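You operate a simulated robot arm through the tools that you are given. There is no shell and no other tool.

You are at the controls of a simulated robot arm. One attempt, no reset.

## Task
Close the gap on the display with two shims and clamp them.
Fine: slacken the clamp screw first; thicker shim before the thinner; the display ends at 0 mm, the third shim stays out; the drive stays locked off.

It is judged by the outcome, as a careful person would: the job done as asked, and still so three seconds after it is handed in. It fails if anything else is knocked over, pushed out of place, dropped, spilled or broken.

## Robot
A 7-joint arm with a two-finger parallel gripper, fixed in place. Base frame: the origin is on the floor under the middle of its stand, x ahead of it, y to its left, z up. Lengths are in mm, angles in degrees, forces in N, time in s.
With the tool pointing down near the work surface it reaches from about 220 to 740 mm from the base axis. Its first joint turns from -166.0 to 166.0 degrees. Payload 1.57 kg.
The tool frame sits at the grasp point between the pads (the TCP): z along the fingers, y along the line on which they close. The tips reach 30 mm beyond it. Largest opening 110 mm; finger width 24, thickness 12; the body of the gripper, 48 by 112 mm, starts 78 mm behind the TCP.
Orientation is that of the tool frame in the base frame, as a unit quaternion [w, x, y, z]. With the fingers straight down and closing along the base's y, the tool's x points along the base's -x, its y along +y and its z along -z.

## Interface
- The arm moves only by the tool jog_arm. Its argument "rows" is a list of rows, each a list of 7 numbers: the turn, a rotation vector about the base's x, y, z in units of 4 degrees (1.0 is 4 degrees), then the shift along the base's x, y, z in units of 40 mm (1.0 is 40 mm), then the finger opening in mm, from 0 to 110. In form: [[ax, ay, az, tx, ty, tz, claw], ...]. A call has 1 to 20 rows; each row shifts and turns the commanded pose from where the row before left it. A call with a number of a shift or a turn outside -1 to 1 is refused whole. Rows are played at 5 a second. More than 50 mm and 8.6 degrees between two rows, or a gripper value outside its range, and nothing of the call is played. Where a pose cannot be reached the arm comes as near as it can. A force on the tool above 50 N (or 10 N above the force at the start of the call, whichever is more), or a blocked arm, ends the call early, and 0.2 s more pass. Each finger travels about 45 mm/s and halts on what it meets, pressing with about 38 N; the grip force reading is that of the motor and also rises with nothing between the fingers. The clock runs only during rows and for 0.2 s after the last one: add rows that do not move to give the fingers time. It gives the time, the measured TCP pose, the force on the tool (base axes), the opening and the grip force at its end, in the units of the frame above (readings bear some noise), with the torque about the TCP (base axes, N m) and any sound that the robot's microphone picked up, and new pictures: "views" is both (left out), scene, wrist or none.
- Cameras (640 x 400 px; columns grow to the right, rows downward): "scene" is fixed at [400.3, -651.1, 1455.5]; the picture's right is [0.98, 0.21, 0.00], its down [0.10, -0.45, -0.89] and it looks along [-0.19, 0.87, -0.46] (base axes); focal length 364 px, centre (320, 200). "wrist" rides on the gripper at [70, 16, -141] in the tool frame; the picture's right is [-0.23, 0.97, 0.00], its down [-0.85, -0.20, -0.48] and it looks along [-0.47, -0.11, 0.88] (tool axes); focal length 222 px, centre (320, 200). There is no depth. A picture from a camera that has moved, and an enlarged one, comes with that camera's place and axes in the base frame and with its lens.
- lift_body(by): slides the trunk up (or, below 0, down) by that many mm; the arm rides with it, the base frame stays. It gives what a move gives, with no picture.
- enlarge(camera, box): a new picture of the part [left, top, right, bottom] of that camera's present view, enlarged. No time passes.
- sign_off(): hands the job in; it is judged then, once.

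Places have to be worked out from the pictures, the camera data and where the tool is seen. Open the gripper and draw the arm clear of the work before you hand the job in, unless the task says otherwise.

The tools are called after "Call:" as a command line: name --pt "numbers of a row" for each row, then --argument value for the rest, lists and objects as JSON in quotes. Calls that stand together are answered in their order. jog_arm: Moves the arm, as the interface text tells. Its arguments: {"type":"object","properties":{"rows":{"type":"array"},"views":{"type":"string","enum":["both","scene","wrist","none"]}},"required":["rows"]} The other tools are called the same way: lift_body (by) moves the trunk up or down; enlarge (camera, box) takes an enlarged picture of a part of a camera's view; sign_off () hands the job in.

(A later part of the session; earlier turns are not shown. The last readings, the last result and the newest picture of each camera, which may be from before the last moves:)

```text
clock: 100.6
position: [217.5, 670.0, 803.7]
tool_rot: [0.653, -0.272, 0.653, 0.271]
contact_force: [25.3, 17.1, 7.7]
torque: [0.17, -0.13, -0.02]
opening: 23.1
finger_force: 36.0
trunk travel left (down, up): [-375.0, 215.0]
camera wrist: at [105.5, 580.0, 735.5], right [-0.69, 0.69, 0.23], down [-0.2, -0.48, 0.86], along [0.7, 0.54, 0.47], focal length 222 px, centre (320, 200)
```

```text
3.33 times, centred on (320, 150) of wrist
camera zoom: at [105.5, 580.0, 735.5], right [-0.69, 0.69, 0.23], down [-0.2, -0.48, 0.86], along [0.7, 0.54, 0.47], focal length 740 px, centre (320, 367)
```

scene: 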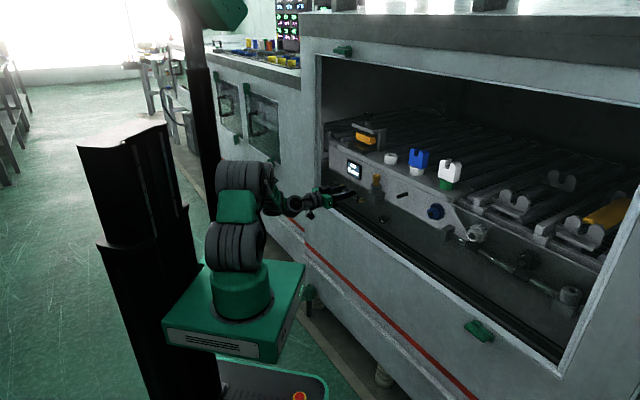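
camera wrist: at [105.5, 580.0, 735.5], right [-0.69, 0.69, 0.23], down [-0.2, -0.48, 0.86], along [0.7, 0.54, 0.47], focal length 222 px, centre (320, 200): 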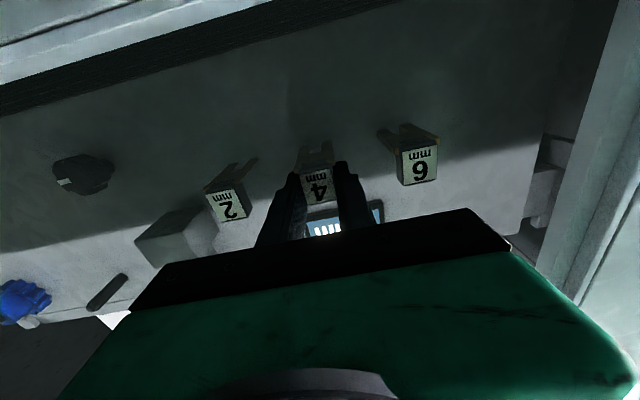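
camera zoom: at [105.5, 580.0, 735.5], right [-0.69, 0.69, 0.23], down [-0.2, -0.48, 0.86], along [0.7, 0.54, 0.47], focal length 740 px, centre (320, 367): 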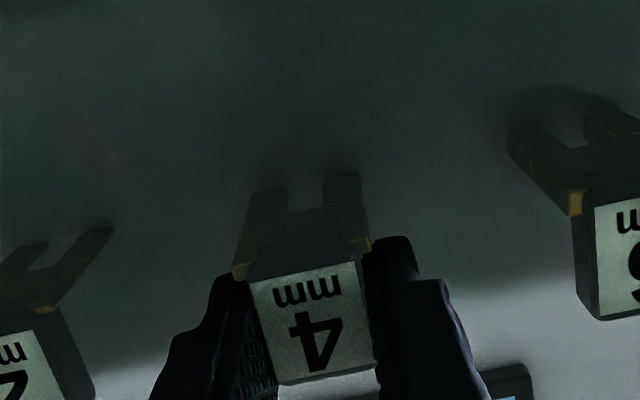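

The grip slips again at about 31 N with the shim rigid, so force isn't the way. I'll release and study the other fittings nearby (rotary knob, yellow spool, display) for anything that locks the rack.

Call:
jog_arm --pt "0 0 0 0.04 0.03 0 30" --pt "0 0 0 0 0 0 45" --pt "0 0 0 -0.3 -0.3 0 45" --pt "0 0 0 -0.3 -0.3 0 45" --views "both"

Call:
enlarge --camera "wrist" --box '[90, 110, 170, 180]'

Call:
enlarge --camera "wrist" --box '[0, 130, 240, 300]'

Call:
enlarge --camera "scene" --box '[362, 165, 412, 225]'

```text
clock: 101.6
position: [194.4, 647.1, 805.4]
tool_rot: [0.654, -0.27, 0.654, 0.269]
contact_force: [-0.3, -0.4, -0.3]
torque: [0.03, 0.0, -0.01]
opening: 45.0
finger_force: 0.2
trunk travel left (down, up): [-375.0, 215.0]
camera wrist: at [81.3, 557.8, 735.5], right [-0.69, 0.69, 0.23], down [-0.2, -0.48, 0.86], along [0.7, 0.54, 0.47], focal length 222 px, centre (320, 200)
```

scene: 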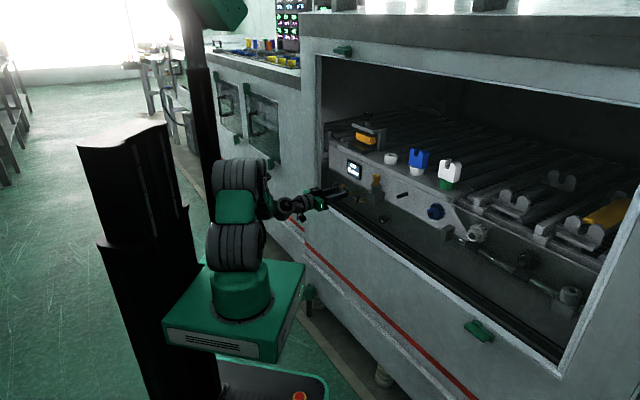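
wrist: 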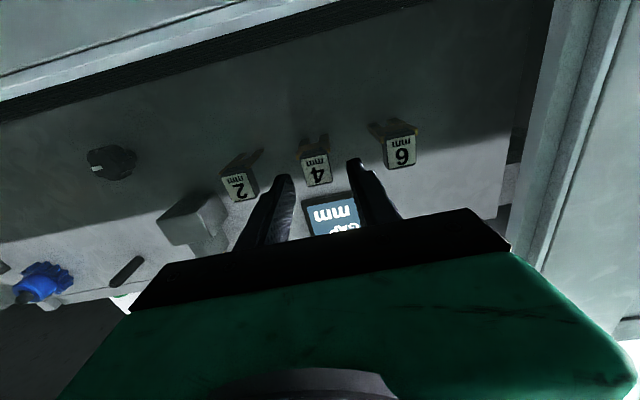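

```text
5.71 times, centred on (130, 145) of wrist
camera zoom: at [81.3, 557.8, 735.5], right [-0.69, 0.69, 0.23], down [-0.2, -0.48, 0.86], along [0.7, 0.54, 0.47], focal length 1269 px, centre (1406, 514)
```

zoom: 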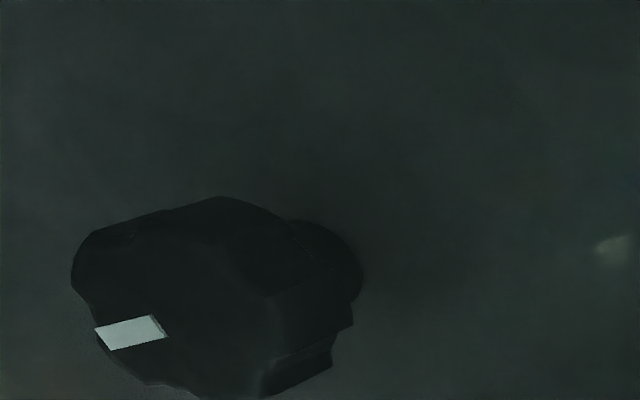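

```text
2.35 times, centred on (120, 215) of wrist
camera zoom: at [81.3, 557.8, 735.5], right [-0.69, 0.69, 0.23], down [-0.2, -0.48, 0.86], along [0.7, 0.54, 0.47], focal length 523 px, centre (791, 165)
```

zoom: 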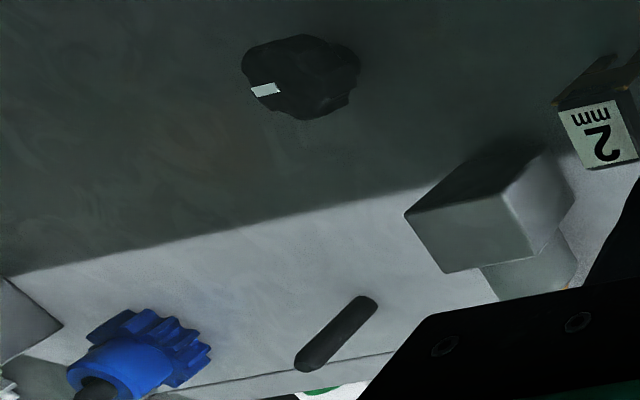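

```text
6.67 times, centred on (387, 195) of scene
camera zoom: at [400.3, -651.1, 1455.5], right [0.98, 0.21, 0.0], down [0.1, -0.45, -0.89], along [-0.19, 0.87, -0.46], focal length 2428 px, centre (-127, 233)
```

zoom: 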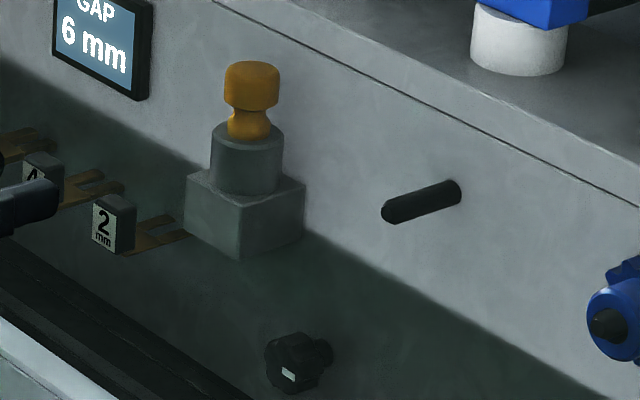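

The panel fittings give no hint of a lock. A remaining explanation is binding: pulling 14 mm above the fork plane twists the tines in their slots. I'll test by gripping the brass plate edges themselves, in line with the slots.

Call:
jog_arm --pt "0 0 0 -0.01 0.01 -0.22 45" --pt "0 0 0 -0.01 0.01 -0.2 45" --pt "0 0 0 0.23 0.23 0 45" --pt "0 0 0 0.23 0.23 0 45" --pt "0 0 0 0.23 0.23 0 45" --pt "0 0 0 0 0 0 45" --views "wrist"

Call:
enlarge --camera "wrist" --box '[240, 90, 400, 210]'

Call:
enlarge --camera "scene" --box '[332, 170, 368, 215]'

```text
clock: 103.0
position: [221.0, 675.8, 789.3]
tool_rot: [0.654, -0.27, 0.653, 0.269]
contact_force: [0.0, -1.1, -0.2]
torque: [-0.01, 0.0, 0.0]
opening: 45.2
finger_force: 0.1
trunk travel left (down, up): [-375.0, 215.0]
camera wrist: at [109.2, 585.8, 718.8], right [-0.69, 0.69, 0.22], down [-0.2, -0.48, 0.86], along [0.7, 0.54, 0.47], focal length 222 px, centre (320, 200)
```

wrist: 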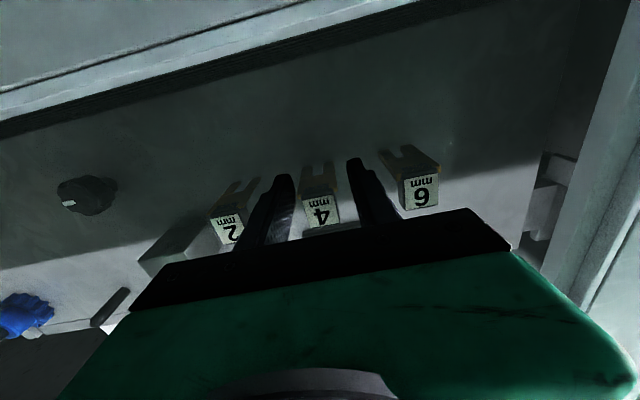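

```text
3.33 times, centred on (320, 150) of wrist
camera zoom: at [109.2, 585.8, 718.8], right [-0.69, 0.69, 0.22], down [-0.2, -0.48, 0.86], along [0.7, 0.54, 0.47], focal length 740 px, centre (320, 367)
```

zoom: 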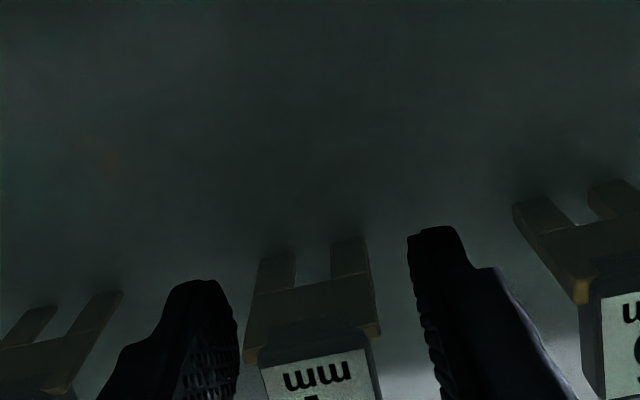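

```text
8.89 times, centred on (350, 192) of scene
camera zoom: at [400.3, -651.1, 1455.5], right [0.98, 0.21, 0.0], down [0.1, -0.45, -0.89], along [-0.19, 0.87, -0.46], focal length 3237 px, centre (53, 267)
```

zoom: 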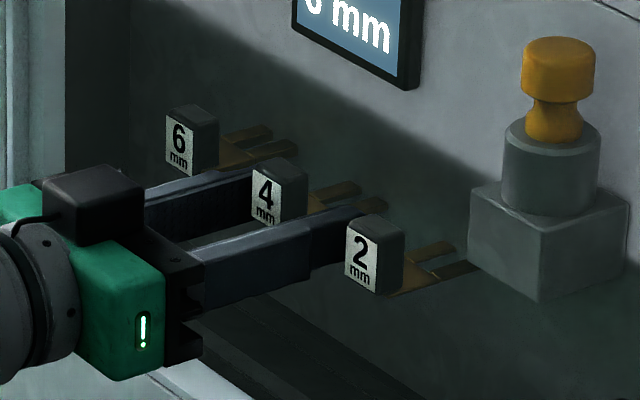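

Call:
jog_arm --pt "0 0 0 0 0 0 35" --pt "0 0 0 0 0 0 10" --pt "0 0 0 0 0 0 0" --pt "0 0 0 0 0 0 0" --views "none"

Call:
jog_arm --pt "0 0 0 -0.04 -0.03 0 0" --views "none"

Call:
jog_arm --pt "0 0 0 -0.03 -0.02 0 0" --views "none"

```text
clock: 104.0
position: [223.7, 675.2, 789.4]
tool_rot: [0.654, -0.27, 0.654, 0.268]
contact_force: [10.0, -2.0, -0.2]
torque: [0.19, -0.37, -0.12]
opening: 29.8
finger_force: 37.7
trunk travel left (down, up): [-375.0, 215.0]
```

```text
clock: 104.4
position: [221.9, 674.3, 788.6]
tool_rot: [0.654, -0.27, 0.654, 0.269]
contact_force: [25.7, 11.1, -0.1]
torque: [0.29, -0.51, 0.15]
opening: 29.6
finger_force: 39.1
trunk travel left (down, up): [-375.0, 215.0]
```

```text
clock: 104.8
position: [222.0, 673.2, 788.3]
tool_rot: [0.654, -0.269, 0.654, 0.268]
contact_force: [34.4, 12.9, 2.4]
torque: [0.04, -0.05, 0.17]
opening: 29.9
finger_force: 39.2
trunk travel left (down, up): [-375.0, 215.0]
```

Call:
jog_arm --pt "0 0 0 0.05 -0.05 0 0" --views "none"

Call:
jog_arm --pt "0 0 0 0.0 -0.04 0 0" --views "none"

Call:
jog_arm --pt "0 0 0 -0.02 -0.03 0 0" --views "wrist"

Call:
enlarge --camera "wrist" --box '[240, 90, 400, 210]'

```text
clock: 105.2
position: [220.1, 674.0, 787.6]
tool_rot: [0.653, -0.271, 0.654, 0.27]
contact_force: [30.0, 17.1, 3.6]
torque: [-0.02, 0.02, -0.13]
opening: 29.8
finger_force: 39.0
trunk travel left (down, up): [-375.0, 215.0]
```

```text
clock: 105.6
position: [219.9, 672.0, 787.6]
tool_rot: [0.653, -0.272, 0.653, 0.271]
contact_force: [25.9, 21.5, 2.8]
torque: [-0.08, 0.07, -0.16]
opening: 29.4
finger_force: 39.5
trunk travel left (down, up): [-375.0, 215.0]
```

```text
clock: 106.0
position: [218.6, 671.4, 786.5]
tool_rot: [0.652, -0.272, 0.654, 0.271]
contact_force: [20.8, 26.9, 3.3]
torque: [-0.05, 0.08, -0.07]
opening: 29.6
finger_force: 38.8
trunk travel left (down, up): [-375.0, 215.0]
camera wrist: at [106.3, 580.1, 718.7], right [-0.69, 0.69, 0.23], down [-0.2, -0.48, 0.86], along [0.7, 0.55, 0.46], focal length 222 px, centre (320, 200)
```

wrist: 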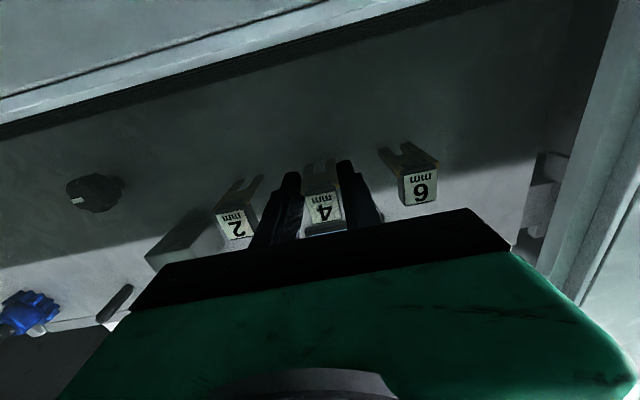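

```text
3.33 times, centred on (320, 150) of wrist
camera zoom: at [106.3, 580.1, 718.7], right [-0.69, 0.69, 0.23], down [-0.2, -0.48, 0.86], along [0.7, 0.55, 0.46], focal length 740 px, centre (320, 367)
```

zoom: 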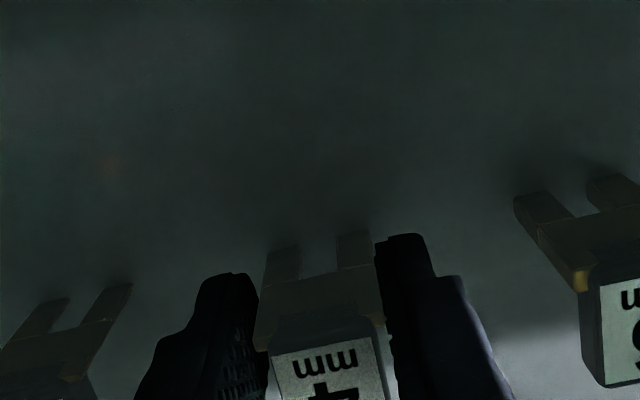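

Even pulling in the plane of the fork, it stays rigid up to the ~34 N my grip can hold. So it isn't binding: it may simply not release until the clamp is properly slackened. I'll let go, back off, and go slacken the screw further.

Call:
jog_arm --pt "0 0 0 0.04 0.04 0 36" --pt "0 0 0 0 0 0 45" --pt "0 0 0 -0.24 -0.24 0 45" --pt "0 0 0 -0.24 -0.24 0 45" --pt "0 0 0 -0.24 -0.24 0 45" --pt "0 0 0 -0.24 -0.24 0 45" --pt "-0.663 0.663 0 0 0 0.6 60" --pt "-0.663 0.663 0 0 0 0.6 60" --pt "-0.663 0.663 0 0 0 0.6 60" --pt "-0.663 0.663 0 0 0 0.6 60" --pt "-0.663 0.663 0 0 0 0.6 70" --pt "-0.663 0.663 0 0 0 0.6 70" --pt "0 0 0 0 0 0 70"

Call:
lift_body --by 190

```text
clock: 108.8
position: [182.2, 631.7, 932.2]
tool_rot: [0.513, -0.319, 0.768, 0.212]
contact_force: [-0.5, -0.3, 0.1]
torque: [-0.01, 0.01, 0.01]
opening: 69.9
finger_force: 0.0
trunk travel left (down, up): [-375.0, 215.0]
camera wrist: at [58.1, 529.4, 921.8], right [-0.63, 0.75, 0.21], down [0.06, -0.22, 0.97], along [0.78, 0.62, 0.09], focal length 222 px, centre (320, 200)
```

scene: 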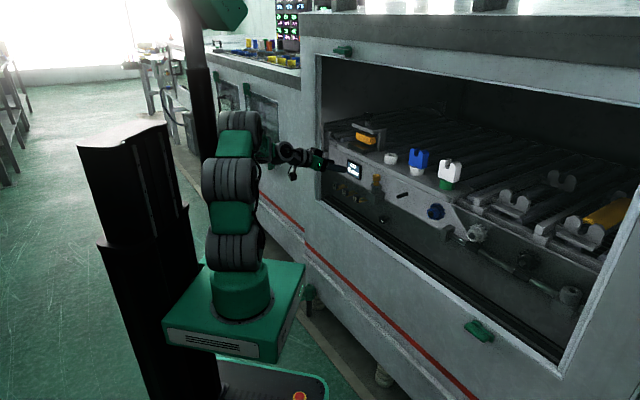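
wrist: 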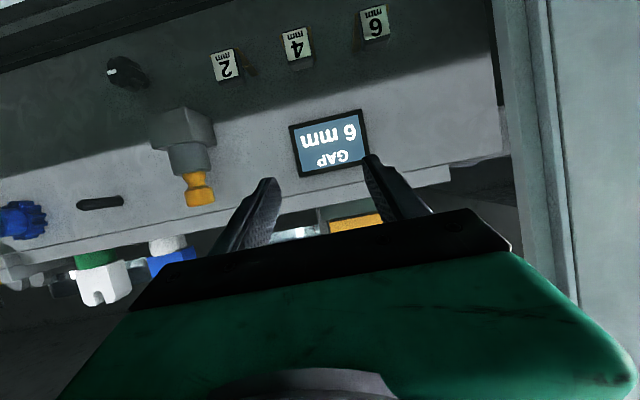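

```text
clock: 110.9
position: [181.0, 631.5, 1120.7]
tool_rot: [0.513, -0.319, 0.768, 0.211]
contact_force: [-0.6, 0.8, 0.0]
torque: [-0.02, 0.06, -0.01]
opening: 70.0
finger_force: 0.1
trunk travel left (down, up): [-565.0, 25.0]
```

The trunk is up and the tool is at 22° pitch. I'll approach the knob (axis near 288, 784; head now near z 1097) with the fingers open.

Call:
jog_arm --pt "0 0 0 0.371 0.65 -0.148 70" --pt "0 0 0 0.371 0.65 -0.148 70" --pt "0 0 0 0.371 0.65 -0.148 70" --pt "0 0 0 0.371 0.65 -0.148 70" --pt "0 0 0 0.3 0.304 0 70" --pt "0 0 0 0.3 0.304 0 70" --pt "0 0 0 0.3 0.304 0 70" --pt "0 0 0 0.3 0.304 0 70" --pt "0 0 0 0 0 0 70"

Call:
enlarge --camera "wrist" --box '[240, 100, 420, 230]'

```text
clock: 112.9
position: [287.8, 782.5, 1098.7]
tool_rot: [0.514, -0.318, 0.769, 0.211]
contact_force: [0.7, 0.9, 0.3]
torque: [0.0, 0.02, 0.02]
opening: 70.2
finger_force: 0.2
trunk travel left (down, up): [-565.0, 25.0]
camera wrist: at [165.0, 681.1, 1088.3], right [-0.63, 0.75, 0.21], down [0.06, -0.22, 0.97], along [0.78, 0.62, 0.09], focal length 222 px, centre (320, 200)
```

scene: 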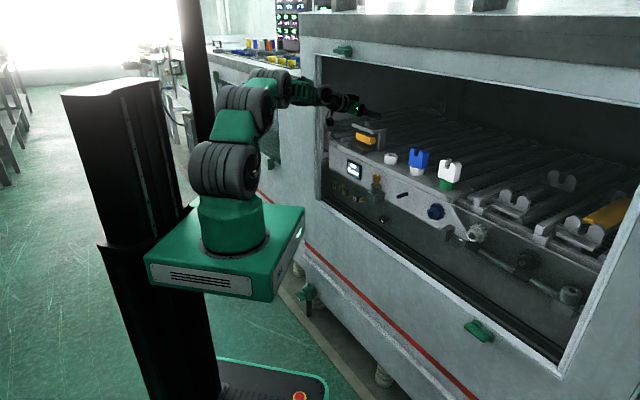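
wrist: 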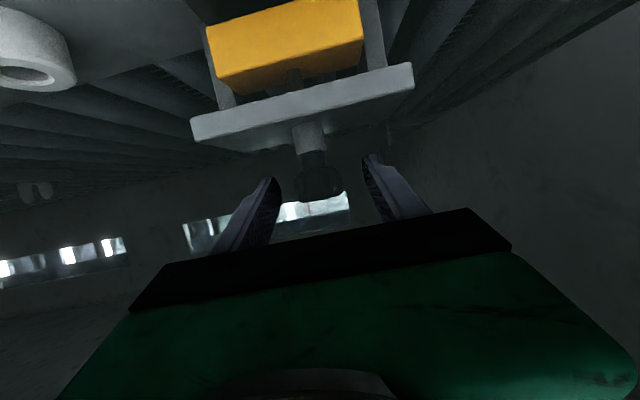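

```text
3.08 times, centred on (330, 165) of wrist
camera zoom: at [165.0, 681.1, 1088.3], right [-0.63, 0.75, 0.21], down [0.06, -0.22, 0.97], along [0.78, 0.62, 0.09], focal length 684 px, centre (289, 308)
```

zoom: 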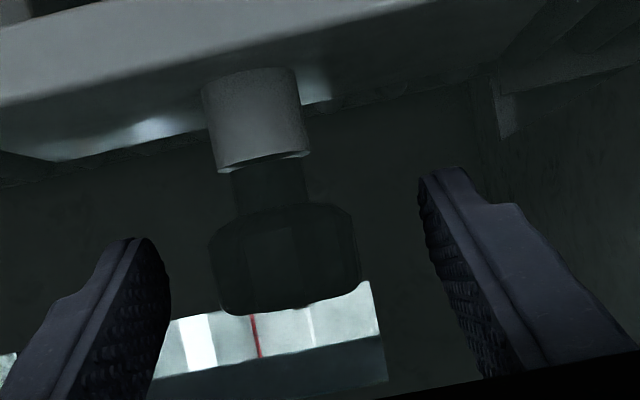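

Call:
jog_arm --pt "0 0 0 0.02 0.02 -0.08 50" --pt "0 0 0 0 0 0 20" --pt "0 0 0 0 0 0 20" --pt "0 0 1 0 0 0 20" --pt "0 0 1 0 0 0 20" --pt "0 0 1 0 0 0 20" --pt "0 0 1 0 0 0 20" --pt "0 0 1 0 0 0 20" --pt "0 0 1 0 0 0 20" --pt "0 0 1 0 0 0 20" --pt "0 0 1 0 0 0 20" --pt "0 0 1 0 0 0 20" --pt "0 0 1 0 0 0 20" --pt "0 0 1 0 0 0 20" --pt "0 0 1 0 0 0 20" --pt "0 0 1 0 0 0 20" --pt "0 0 1 0 0 0 20" --pt "0 0 1 0 0 0 20" --pt "0 0 1 0 0 0 20" --pt "0 0 0 0 0 0 20" --views "both"

Call:
jog_arm --pt "0 0 0 0 0 0 50" --pt "0 0 0 0 0 0.04 70" --pt "0 0 -1 0 0 0 70" --pt "0 0 -1 0 0 0 70" --pt "0 0 -1 0 0 0 70" --pt "0 0 -1 0 0 0 70" --pt "0 0 -1 0 0 0 70" --pt "0 0 -1 0 0 0 70" --pt "0 0 -1 0 0 0 70" --pt "0 0 -1 0 0 0 70" --pt "0 0 -1 0 0 0 70" --pt "0 0 -1 0 0 0 70" --pt "0 0 -1 0 0 0 70" --pt "0 0 -1 0 0 0 70" --pt "0 0 -1 0 0 0 70" --pt "0 0 -1 0 0 0 70" --pt "0 0 -1 0 0 0 70" --pt "0 0 -1 0 0 0 70" --pt "0 0 0 0 0 0 70" --views "both"

Call:
enlarge --camera "wrist" --box '[180, 0, 420, 220]'

```text
clock: 117.1
position: [288.8, 783.9, 1094.4]
tool_rot: [-0.323, 0.678, -0.482, -0.452]
contact_force: [-5.4, -12.7, -5.0]
torque: [0.78, 0.7, 0.03]
opening: 33.7
finger_force: 41.2
trunk travel left (down, up): [-565.0, 25.0]
camera wrist: at [323.9, 628.3, 1084.9], right [-0.95, -0.24, 0.21], down [0.22, -0.04, 0.97], along [-0.22, 0.97, 0.1], focal length 222 px, centre (320, 200)
```

scene: 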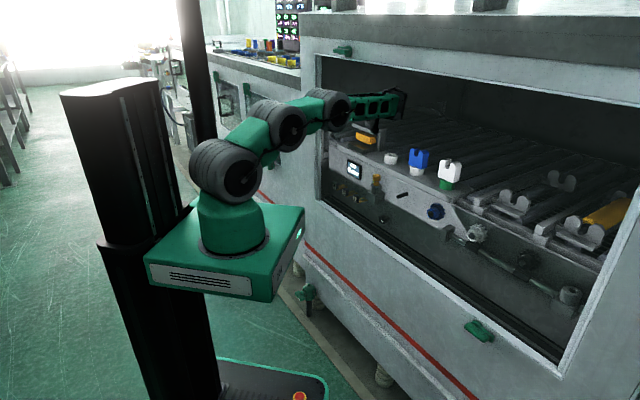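
wrist: 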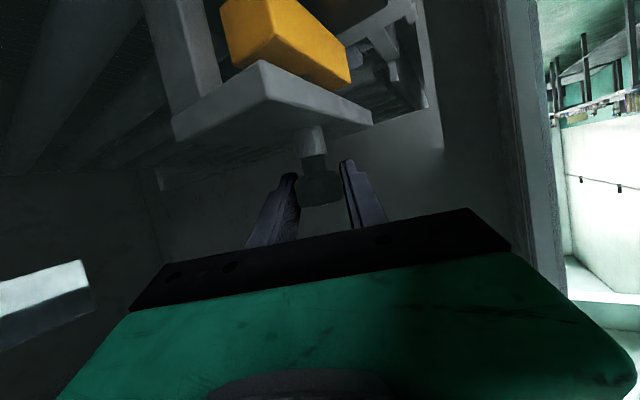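

```text
clock: 121.1
position: [289.7, 785.8, 1096.7]
tool_rot: [0.514, -0.318, 0.768, 0.212]
contact_force: [0.1, -0.1, -0.2]
torque: [0.04, 0.0, -0.01]
opening: 70.0
finger_force: 0.1
trunk travel left (down, up): [-565.0, 25.0]
camera wrist: at [165.8, 684.0, 1086.5], right [-0.63, 0.75, 0.21], down [0.06, -0.22, 0.97], along [0.78, 0.62, 0.09], focal length 222 px, centre (320, 200)
```

scene: 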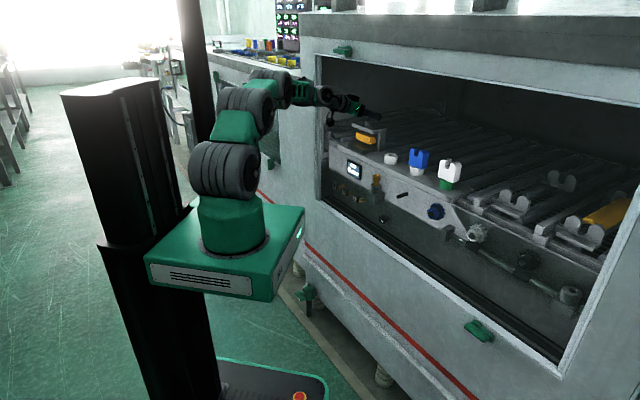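
wrist: 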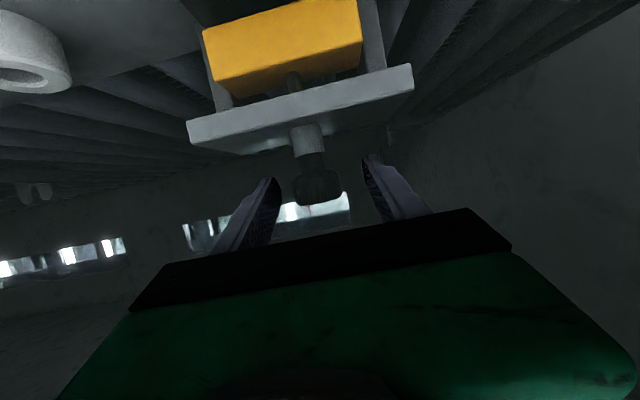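

```text
1.82 times, centred on (300, 110) of wrist
camera zoom: at [165.8, 684.0, 1086.5], right [-0.63, 0.75, 0.21], down [0.06, -0.22, 0.97], along [0.78, 0.62, 0.09], focal length 404 px, centre (356, 364)
```

zoom: 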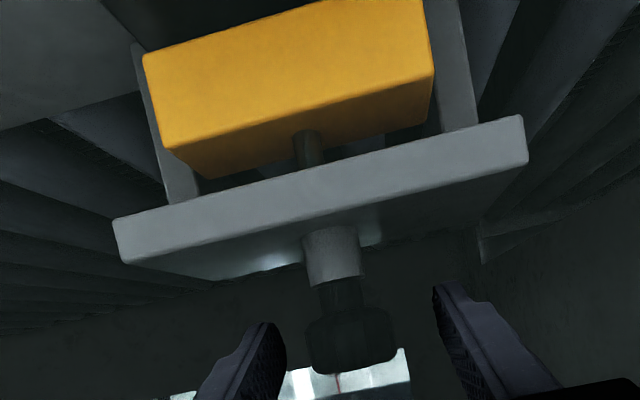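

Working well at this trunk height. Two more strokes to go comfortably past a full turn.

Call:
jog_arm --pt "0 0 0 -0.02 -0.02 0 40" --pt "0 0 0 0 0 0 20" --pt "0 0 0 0 0 0 20" --pt "0 0 1 0 0 0 20" --pt "0 0 1 0 0 0 20" --pt "0 0 1 0 0 0 20" --pt "0 0 1 0 0 0 20" --pt "0 0 1 0 0 0 20" --pt "0 0 1 0 0 0 20" --pt "0 0 1 0 0 0 20" --pt "0 0 1 0 0 0 20" --pt "0 0 1 0 0 0 20" --pt "0 0 1 0 0 0 20" --pt "0 0 1 0 0 0 20" --pt "0 0 1 0 0 0 20" --pt "0 0 1 0 0 0 20" --pt "0 0 1 0 0 0 20" --pt "0 0 1 0 0 0 20" --pt "0 0 1 0 0 0 20" --pt "0 0 0 0 0 0 20" --views "none"

Call:
jog_arm --pt "0 0 0 0 0 0 50" --pt "0 0 0 0 0 0.04 70" --pt "0 0 -1 0 0 0 70" --pt "0 0 -1 0 0 0 70" --pt "0 0 -1 0 0 0 70" --pt "0 0 -1 0 0 0 70" --pt "0 0 -1 0 0 0 70" --pt "0 0 -1 0 0 0 70" --pt "0 0 -1 0 0 0 70" --pt "0 0 -1 0 0 0 70" --pt "0 0 -1 0 0 0 70" --pt "0 0 -1 0 0 0 70" --pt "0 0 -1 0 0 0 70" --pt "0 0 -1 0 0 0 70" --pt "0 0 -1 0 0 0 70" --pt "0 0 -1 0 0 0 70" --pt "0 0 -1 0 0 0 70" --pt "0 0 -1 0 0 0 70" --pt "0 0 0 0 0 0 70" --views "wrist"

Call:
enlarge --camera "wrist" --box '[180, 0, 420, 220]'

Call:
enlarge --camera "scene" --box '[335, 105, 405, 185]'

```text
clock: 125.3
position: [287.6, 786.4, 1095.3]
tool_rot: [-0.324, 0.678, -0.482, -0.451]
contact_force: [-1.5, 4.5, -4.5]
torque: [0.74, 0.54, -0.28]
opening: 32.9
finger_force: 41.2
trunk travel left (down, up): [-565.0, 25.0]
```

```text
clock: 129.3
position: [290.0, 784.4, 1096.3]
tool_rot: [0.514, -0.318, 0.769, 0.211]
contact_force: [-0.2, 0.1, 0.2]
torque: [-0.01, -0.02, -0.05]
opening: 70.2
finger_force: 0.1
trunk travel left (down, up): [-565.0, 25.0]
camera wrist: at [166.0, 683.4, 1087.8], right [-0.63, 0.75, 0.21], down [0.06, -0.22, 0.97], along [0.78, 0.62, 0.09], focal length 222 px, centre (320, 200)
```

wrist: 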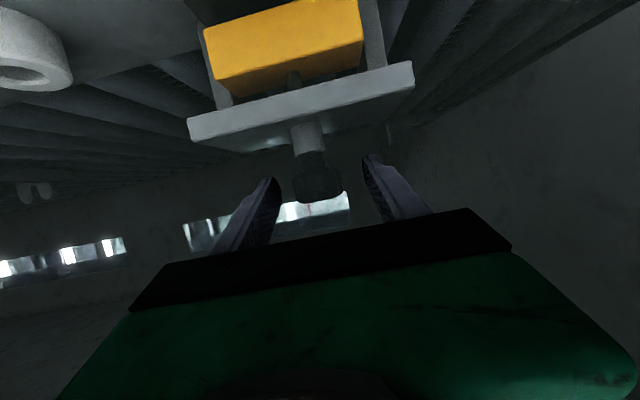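

```text
1.82 times, centred on (300, 110) of wrist
camera zoom: at [166.0, 683.4, 1087.8], right [-0.63, 0.75, 0.21], down [0.06, -0.22, 0.97], along [0.78, 0.62, 0.09], focal length 404 px, centre (356, 364)
```

zoom: 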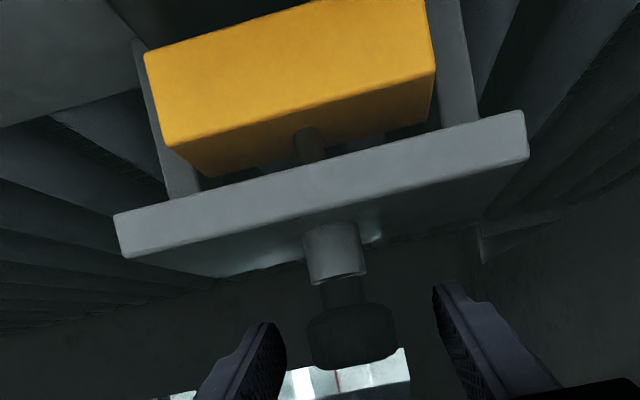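

```text
5.00 times, centred on (370, 145) of scene
camera zoom: at [400.3, -651.1, 1455.5], right [0.98, 0.21, 0.0], down [0.1, -0.45, -0.89], along [-0.19, 0.87, -0.46], focal length 1821 px, centre (70, 475)
```

zoom: 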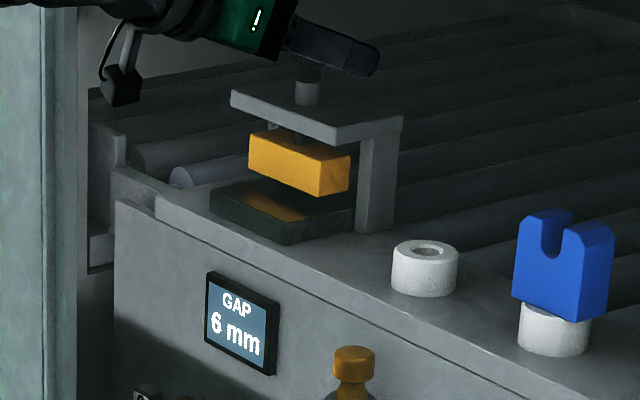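

The jaw height looks unchanged from before, so the screw may already be at its slack limit. I'll back off and compare the knob's mark.

Call:
jog_arm --pt "0 0 0 -0.6 -0.6 0 70" --pt "0 0 0 -0.6 -0.6 0 70" --pt "0 0 0 -0.6 -0.6 0 70" --pt "0 0 0 0 0 0 70" --views "both"

Call:
enlarge --camera "scene" --box '[345, 105, 385, 155]'

Call:
enlarge --camera "scene" --box '[358, 108, 378, 124]'

```text
clock: 130.3
position: [217.3, 714.7, 1097.3]
tool_rot: [0.513, -0.319, 0.768, 0.212]
contact_force: [-0.4, 0.1, -0.8]
torque: [0.0, -0.02, 0.01]
opening: 70.0
finger_force: 0.1
trunk travel left (down, up): [-565.0, 25.0]
camera wrist: at [93.2, 612.6, 1087.5], right [-0.63, 0.75, 0.21], down [0.06, -0.22, 0.97], along [0.78, 0.62, 0.1], focal length 222 px, centre (320, 200)
```

scene: 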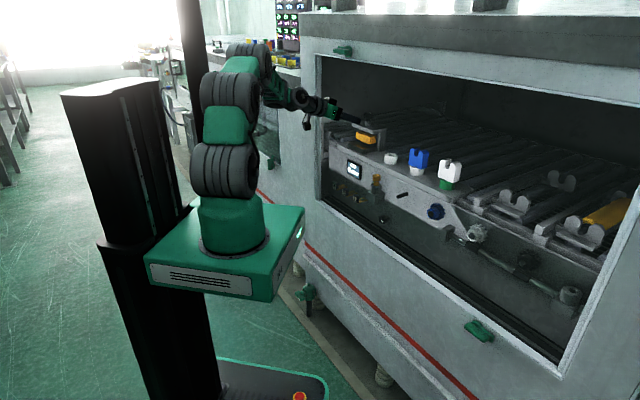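
wrist: 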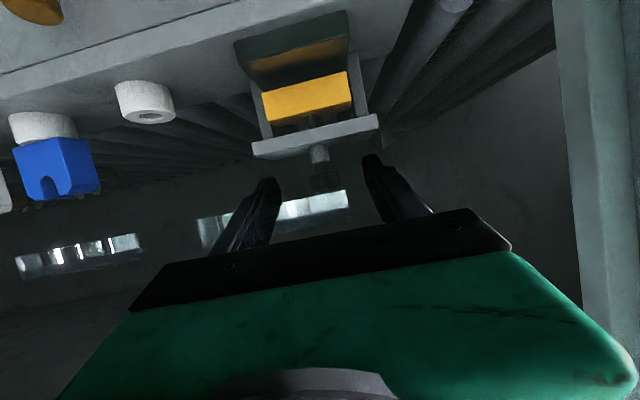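

```text
8.00 times, centred on (365, 130) of scene
camera zoom: at [400.3, -651.1, 1455.5], right [0.98, 0.21, 0.0], down [0.1, -0.45, -0.89], along [-0.19, 0.87, -0.46], focal length 2913 px, centre (-40, 760)
```

zoom: 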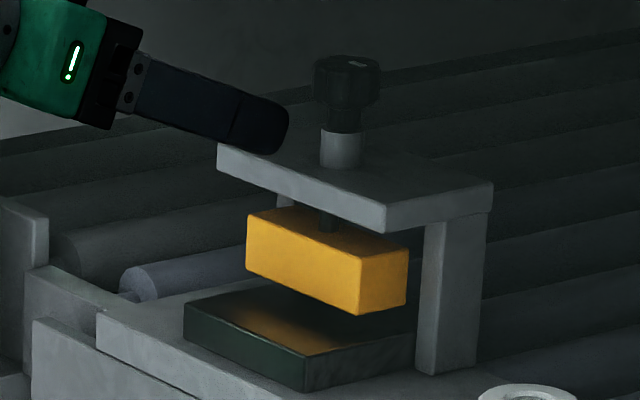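

```text
16.00 times, centred on (368, 116) of scene
camera zoom: at [400.3, -651.1, 1455.5], right [0.98, 0.21, 0.0], down [0.1, -0.45, -0.89], along [-0.19, 0.87, -0.46], focal length 5827 px, centre (-448, 1544)
```

zoom: 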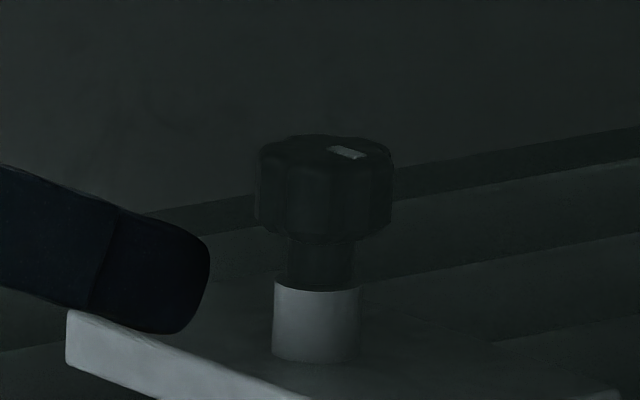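

The mark has come round almost a full turn and the jaw is up about 6.6 mm in total, so the screw is well slackened. I'll go back to the "4" shim and try again.

Call:
jog_arm --pt "-0.663 0.663 0 -0.2 -0.3 -0.4 60" --pt "-0.663 0.663 0 -0.2 -0.3 -0.5 50" --pt "-0.663 0.663 0 -0.2 -0.3 -0.6 40" --pt "-0.663 0.663 0 -0.1 -0.25 -0.6 40" --pt "-0.663 0.663 0 -0.1 -0.25 -0.6 40" --pt "-0.663 0.663 0 -0.1 -0.25 -0.6 40" --pt "-0.663 0.663 0 -0.1 -0.2 -0.6 40" --pt "-0.663 0.663 0 -0.1 -0.2 -0.6 40" --pt "-0.663 0.663 0 -0.08 -0.15 -0.6 40" --pt "-0.663 0.663 0 0 -0.15 -0.6 40" --pt "0 0 0 0 0 0 40"

Call:
enlarge --camera "wrist" --box '[240, 110, 420, 230]'

```text
clock: 132.7
position: [169.7, 619.4, 870.4]
tool_rot: [0.239, -0.37, 0.892, 0.098]
contact_force: [-0.5, -0.5, -0.9]
torque: [-0.01, 0.0, 0.02]
opening: 39.9
finger_force: 0.1
trunk travel left (down, up): [-565.0, 25.0]
camera wrist: at [64.5, 535.5, 957.6], right [-0.55, 0.83, 0.11], down [0.49, 0.22, 0.84], along [0.67, 0.52, -0.53], focal length 222 px, centre (320, 200)
```

scene: 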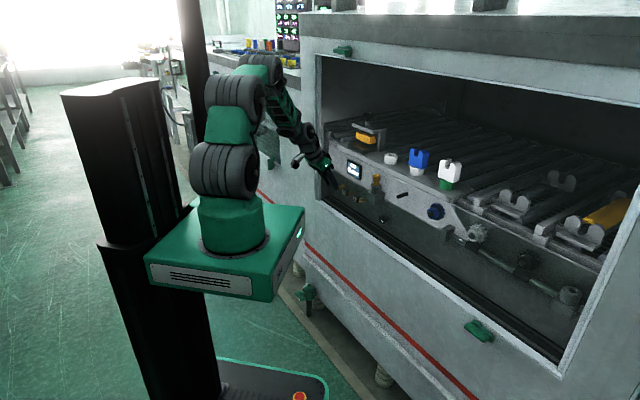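
wrist: 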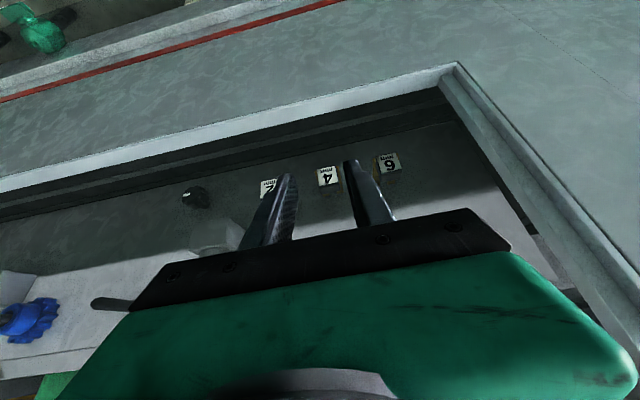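

```text
3.33 times, centred on (330, 170) of wrist
camera zoom: at [64.5, 535.5, 957.6], right [-0.55, 0.83, 0.11], down [0.49, 0.22, 0.84], along [0.67, 0.52, -0.53], focal length 740 px, centre (287, 300)
```

zoom: 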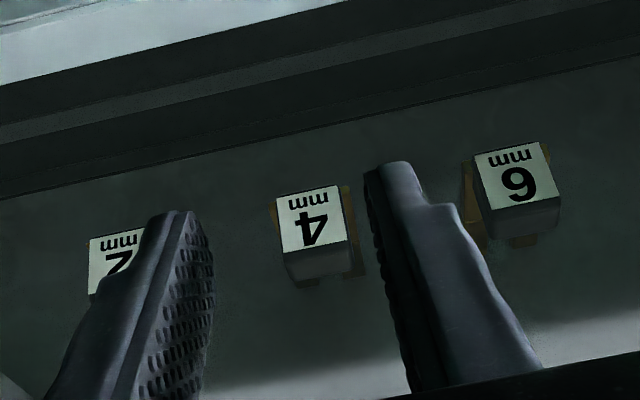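

Call:
jog_arm --pt "0 0 0 0.269 0.285 -0.3 40" --pt "0 0 0 0.269 0.285 -0.3 40" --pt "0 0 0 0.269 0.285 -0.3 40" --pt "0 0 0 0.269 0.285 -0.3 40" --pt "0 0 0 0 0 0 40" --pt "0 0 0 0 0 0 20" --pt "0 0 0 0 0 0 5" --pt "0 0 0 0 0 0 5" --pt "0 0 0 0 0 0 5" --views "none"

Call:
jog_arm --pt "0 0 0 -0.05 -0.04 0 5" --views "none"

Call:
jog_arm --pt "0 0 0 -0.05 -0.04 0 5" --views "wrist"

Call:
enlarge --camera "wrist" --box '[240, 110, 420, 230]'

```text
clock: 134.7
position: [213.5, 665.5, 824.9]
tool_rot: [0.24, -0.371, 0.892, 0.098]
contact_force: [-1.4, 6.7, -2.4]
torque: [0.24, -0.04, 0.05]
opening: 23.6
finger_force: 36.0
trunk travel left (down, up): [-565.0, 25.0]
```

```text
clock: 135.1
position: [212.8, 665.2, 824.5]
tool_rot: [0.241, -0.369, 0.892, 0.099]
contact_force: [3.3, 16.7, -1.3]
torque: [-0.26, 0.45, 0.15]
opening: 23.5
finger_force: 35.5
trunk travel left (down, up): [-565.0, 25.0]
```

```text
clock: 135.5
position: [212.4, 665.0, 823.5]
tool_rot: [0.242, -0.369, 0.892, 0.101]
contact_force: [15.2, 28.4, -0.3]
torque: [0.59, -0.3, 0.17]
opening: 23.8
finger_force: 35.7
trunk travel left (down, up): [-565.0, 25.0]
camera wrist: at [107.2, 581.3, 911.1], right [-0.55, 0.83, 0.12], down [0.49, 0.21, 0.84], along [0.68, 0.52, -0.52], focal length 222 px, centre (320, 200)
```

wrist: 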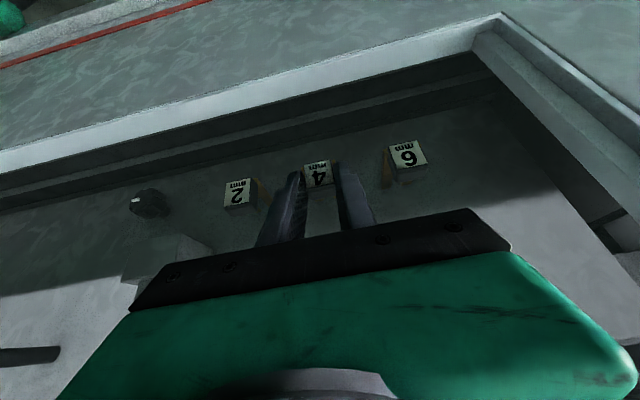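

```text
3.33 times, centred on (330, 170) of wrist
camera zoom: at [107.2, 581.3, 911.1], right [-0.55, 0.83, 0.12], down [0.49, 0.21, 0.84], along [0.68, 0.52, -0.52], focal length 740 px, centre (287, 300)
```

zoom: 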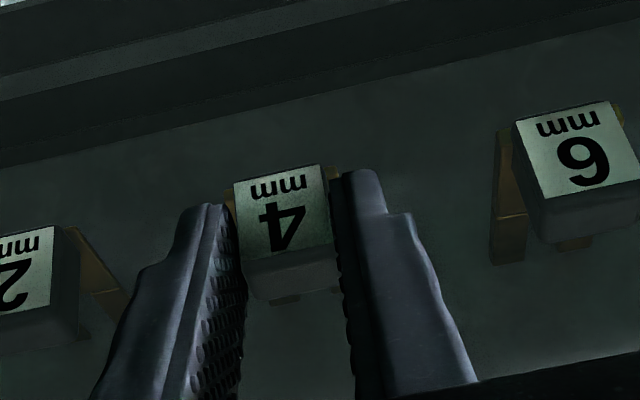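

Still rigid at 31 N. Since the block's sides give positive contact, I'll check whether a firm sideways rock (with no pull) breaks it loose.

Call:
jog_arm --pt "0 0 0 0.1 0.08 0 5" --pt "0 0 0 0.1 -0.08 0 5" --views "none"

Call:
jog_arm --pt "0 0 0 0.08 -0.06 0 5" --views "wrist"

Call:
enlarge --camera "wrist" --box '[240, 110, 420, 230]'

```text
clock: 136.1
position: [211.8, 663.0, 824.6]
tool_rot: [0.241, -0.373, 0.89, 0.103]
contact_force: [-7.4, 24.3, 12.6]
torque: [0.25, 0.18, 0.07]
opening: 23.4
finger_force: 36.3
trunk travel left (down, up): [-565.0, 25.0]
```

```text
clock: 136.5
position: [212.4, 662.8, 824.0]
tool_rot: [0.24, -0.374, 0.89, 0.104]
contact_force: [-29.5, 32.2, 11.7]
torque: [0.28, 0.64, 0.41]
opening: 23.4
finger_force: 35.1
trunk travel left (down, up): [-565.0, 25.0]
camera wrist: at [109.1, 579.6, 911.3], right [-0.56, 0.82, 0.12], down [0.49, 0.21, 0.84], along [0.67, 0.53, -0.52], focal length 222 px, centre (320, 200)
```

wrist: 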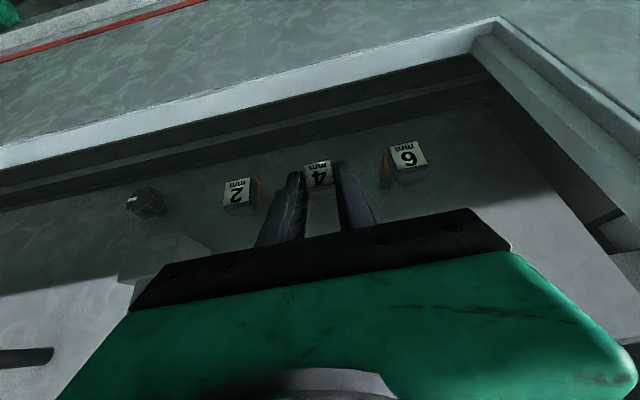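

```text
3.33 times, centred on (330, 170) of wrist
camera zoom: at [109.1, 579.6, 911.3], right [-0.56, 0.82, 0.12], down [0.49, 0.21, 0.84], along [0.67, 0.53, -0.52], focal length 740 px, centre (287, 300)
```

zoom: 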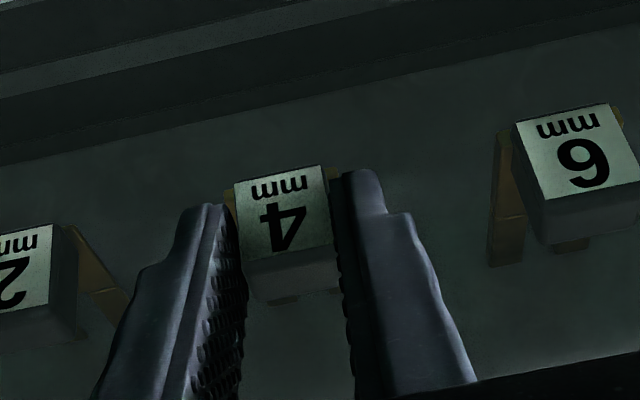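

43 N sideways does nothing, so it is locked solid. I'll release the tension and test a small twist about the fork's own axis, in case it is a key-like fit.

Call:
jog_arm --pt "0 0 0 -0.18 0.14 0 5" --pt "0.707 0.707 0 0 0 0 5" --views "none"

Call:
jog_arm --pt "0.707 0.707 0 0 0 0 5" --views "none"

Call:
jog_arm --pt "-0.707 -0.707 0 0 0 0 5" --pt "-0.707 -0.707 0 0 0 0 5" --pt "0.707 -0.707 0 0 0 0 5" --views "none"

Call:
jog_arm --pt "-0.707 0.707 0 0 0 0 5" --pt "-0.707 0.707 0 0 0 0 5" --views "none"

```text
clock: 137.1
position: [213.6, 664.6, 822.7]
tool_rot: [0.229, -0.36, 0.895, 0.131]
contact_force: [-13.5, 16.7, 18.3]
torque: [-0.42, -0.08, 0.52]
opening: 24.6
finger_force: 36.6
trunk travel left (down, up): [-565.0, 25.0]
```

```text
clock: 137.5
position: [213.0, 664.5, 822.0]
tool_rot: [0.213, -0.352, 0.897, 0.16]
contact_force: [-4.4, 10.0, 15.7]
torque: [-0.42, -0.54, 0.34]
opening: 26.1
finger_force: 37.3
trunk travel left (down, up): [-565.0, 25.0]
```

```text
clock: 138.3
position: [211.9, 662.9, 819.8]
tool_rot: [0.27, -0.369, 0.883, 0.11]
contact_force: [-7.4, 11.6, 4.6]
torque: [-0.23, 1.1, 0.18]
opening: 23.3
finger_force: 35.6
trunk travel left (down, up): [-565.0, 25.0]
```

```text
clock: 138.9
position: [212.8, 665.3, 821.0]
tool_rot: [0.209, -0.374, 0.9, 0.085]
contact_force: [-6.3, 14.1, 1.1]
torque: [1.1, -0.61, 0.16]
opening: 23.5
finger_force: 35.3
trunk travel left (down, up): [-565.0, 25.0]
```

Call:
jog_arm --pt "0.707 -0.707 0 0 0 0 5" --pt "0 0 0 0.08 0.06 0 5" --pt "0 0 0 0.06 0.05 0 5" --views "none"

Call:
jog_arm --pt "0 0 0 -0.14 -0.11 0 5" --pt "0 0 0 -0.08 -0.06 0 5" --pt "0 0 0 -0.05 -0.04 0 5" --views "wrist"

Call:
enlarge --camera "wrist" --box '[240, 110, 420, 230]'

```text
clock: 139.7
position: [212.7, 665.9, 820.4]
tool_rot: [0.237, -0.373, 0.892, 0.097]
contact_force: [-34.2, -10.3, 2.8]
torque: [0.22, 0.96, 0.27]
opening: 23.5
finger_force: 35.7
trunk travel left (down, up): [-565.0, 25.0]
```

```text
clock: 140.5
position: [210.3, 663.4, 822.0]
tool_rot: [0.241, -0.368, 0.893, 0.098]
contact_force: [11.5, 26.9, -12.8]
torque: [0.44, 0.08, 0.44]
opening: 23.8
finger_force: 36.3
trunk travel left (down, up): [-565.0, 25.0]
camera wrist: at [105.4, 580.2, 909.4], right [-0.55, 0.83, 0.11], down [0.49, 0.21, 0.84], along [0.68, 0.52, -0.52], focal length 222 px, centre (320, 200)
```

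wrist: 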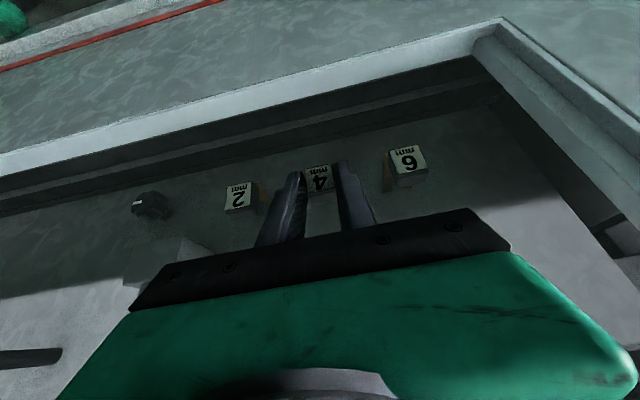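

```text
3.33 times, centred on (330, 170) of wrist
camera zoom: at [105.4, 580.2, 909.4], right [-0.55, 0.83, 0.11], down [0.49, 0.21, 0.84], along [0.68, 0.52, -0.52], focal length 740 px, centre (287, 300)
```

zoom: 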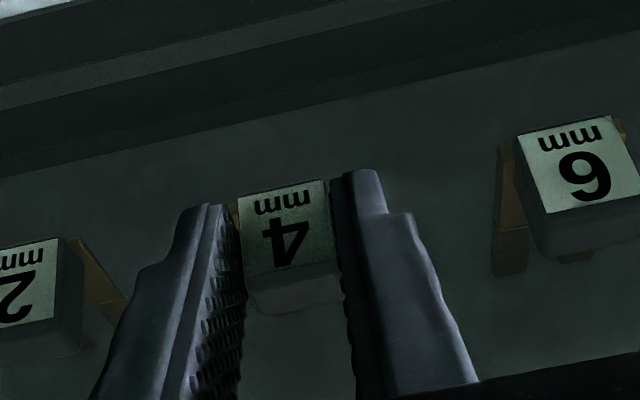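

The "4" stays locked whatever I try. The remaining lead is the clamp itself, so I'll return to the knob and keep unscrewing until something changes (a stop, a sound, or the display).

Call:
jog_arm --pt "0 0 0 0.08 0.06 0 30" --pt "0 0 0 0 0 0 40" --pt "0 0 0 -0.4 -0.4 0.3 40" --pt "0 0 0 -0.4 -0.4 0.5 40" --pt "0.663 -0.663 0 0 0.1 0.6 40" --pt "0.663 -0.663 0 0 0.15 0.6 40" --pt "0.663 -0.663 0 0 0.15 0.6 40" --pt "0.663 -0.663 0 0 0.15 0.6 50" --pt "0.663 -0.663 0 0 0.15 0.6 60" --pt "0.663 -0.663 0 0 0.15 0.6 70" --pt "0.663 -0.663 0 0.1 0.25 0.6 70" --pt "0.663 -0.663 0 0.2 0.35 0.6 70" --pt "0.663 -0.663 0 0.3 0.45 0.5 70" --pt "0.663 -0.663 0 0.3 0.45 0.3 70" --pt "0 0 0 0 0 0 70" --views "wrist"

```text
clock: 143.7
position: [213.0, 723.0, 1078.3]
tool_rot: [0.514, -0.319, 0.767, 0.212]
contact_force: [0.2, -0.1, 0.2]
torque: [-0.01, -0.01, 0.02]
opening: 70.0
finger_force: 0.1
trunk travel left (down, up): [-565.0, 25.0]
camera wrist: at [90.0, 621.6, 1068.5], right [-0.63, 0.75, 0.21], down [0.06, -0.22, 0.97], along [0.78, 0.62, 0.1], focal length 222 px, centre (320, 200)
```

wrist: 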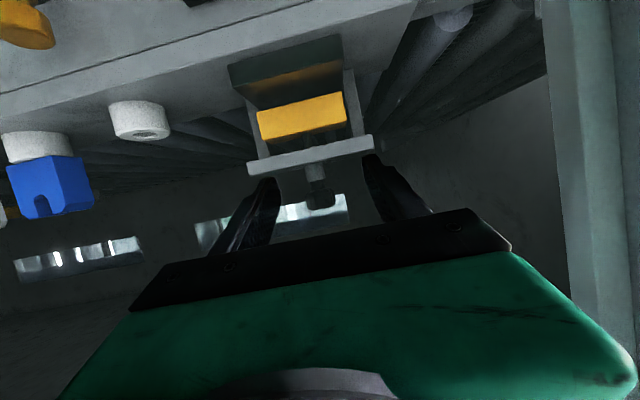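

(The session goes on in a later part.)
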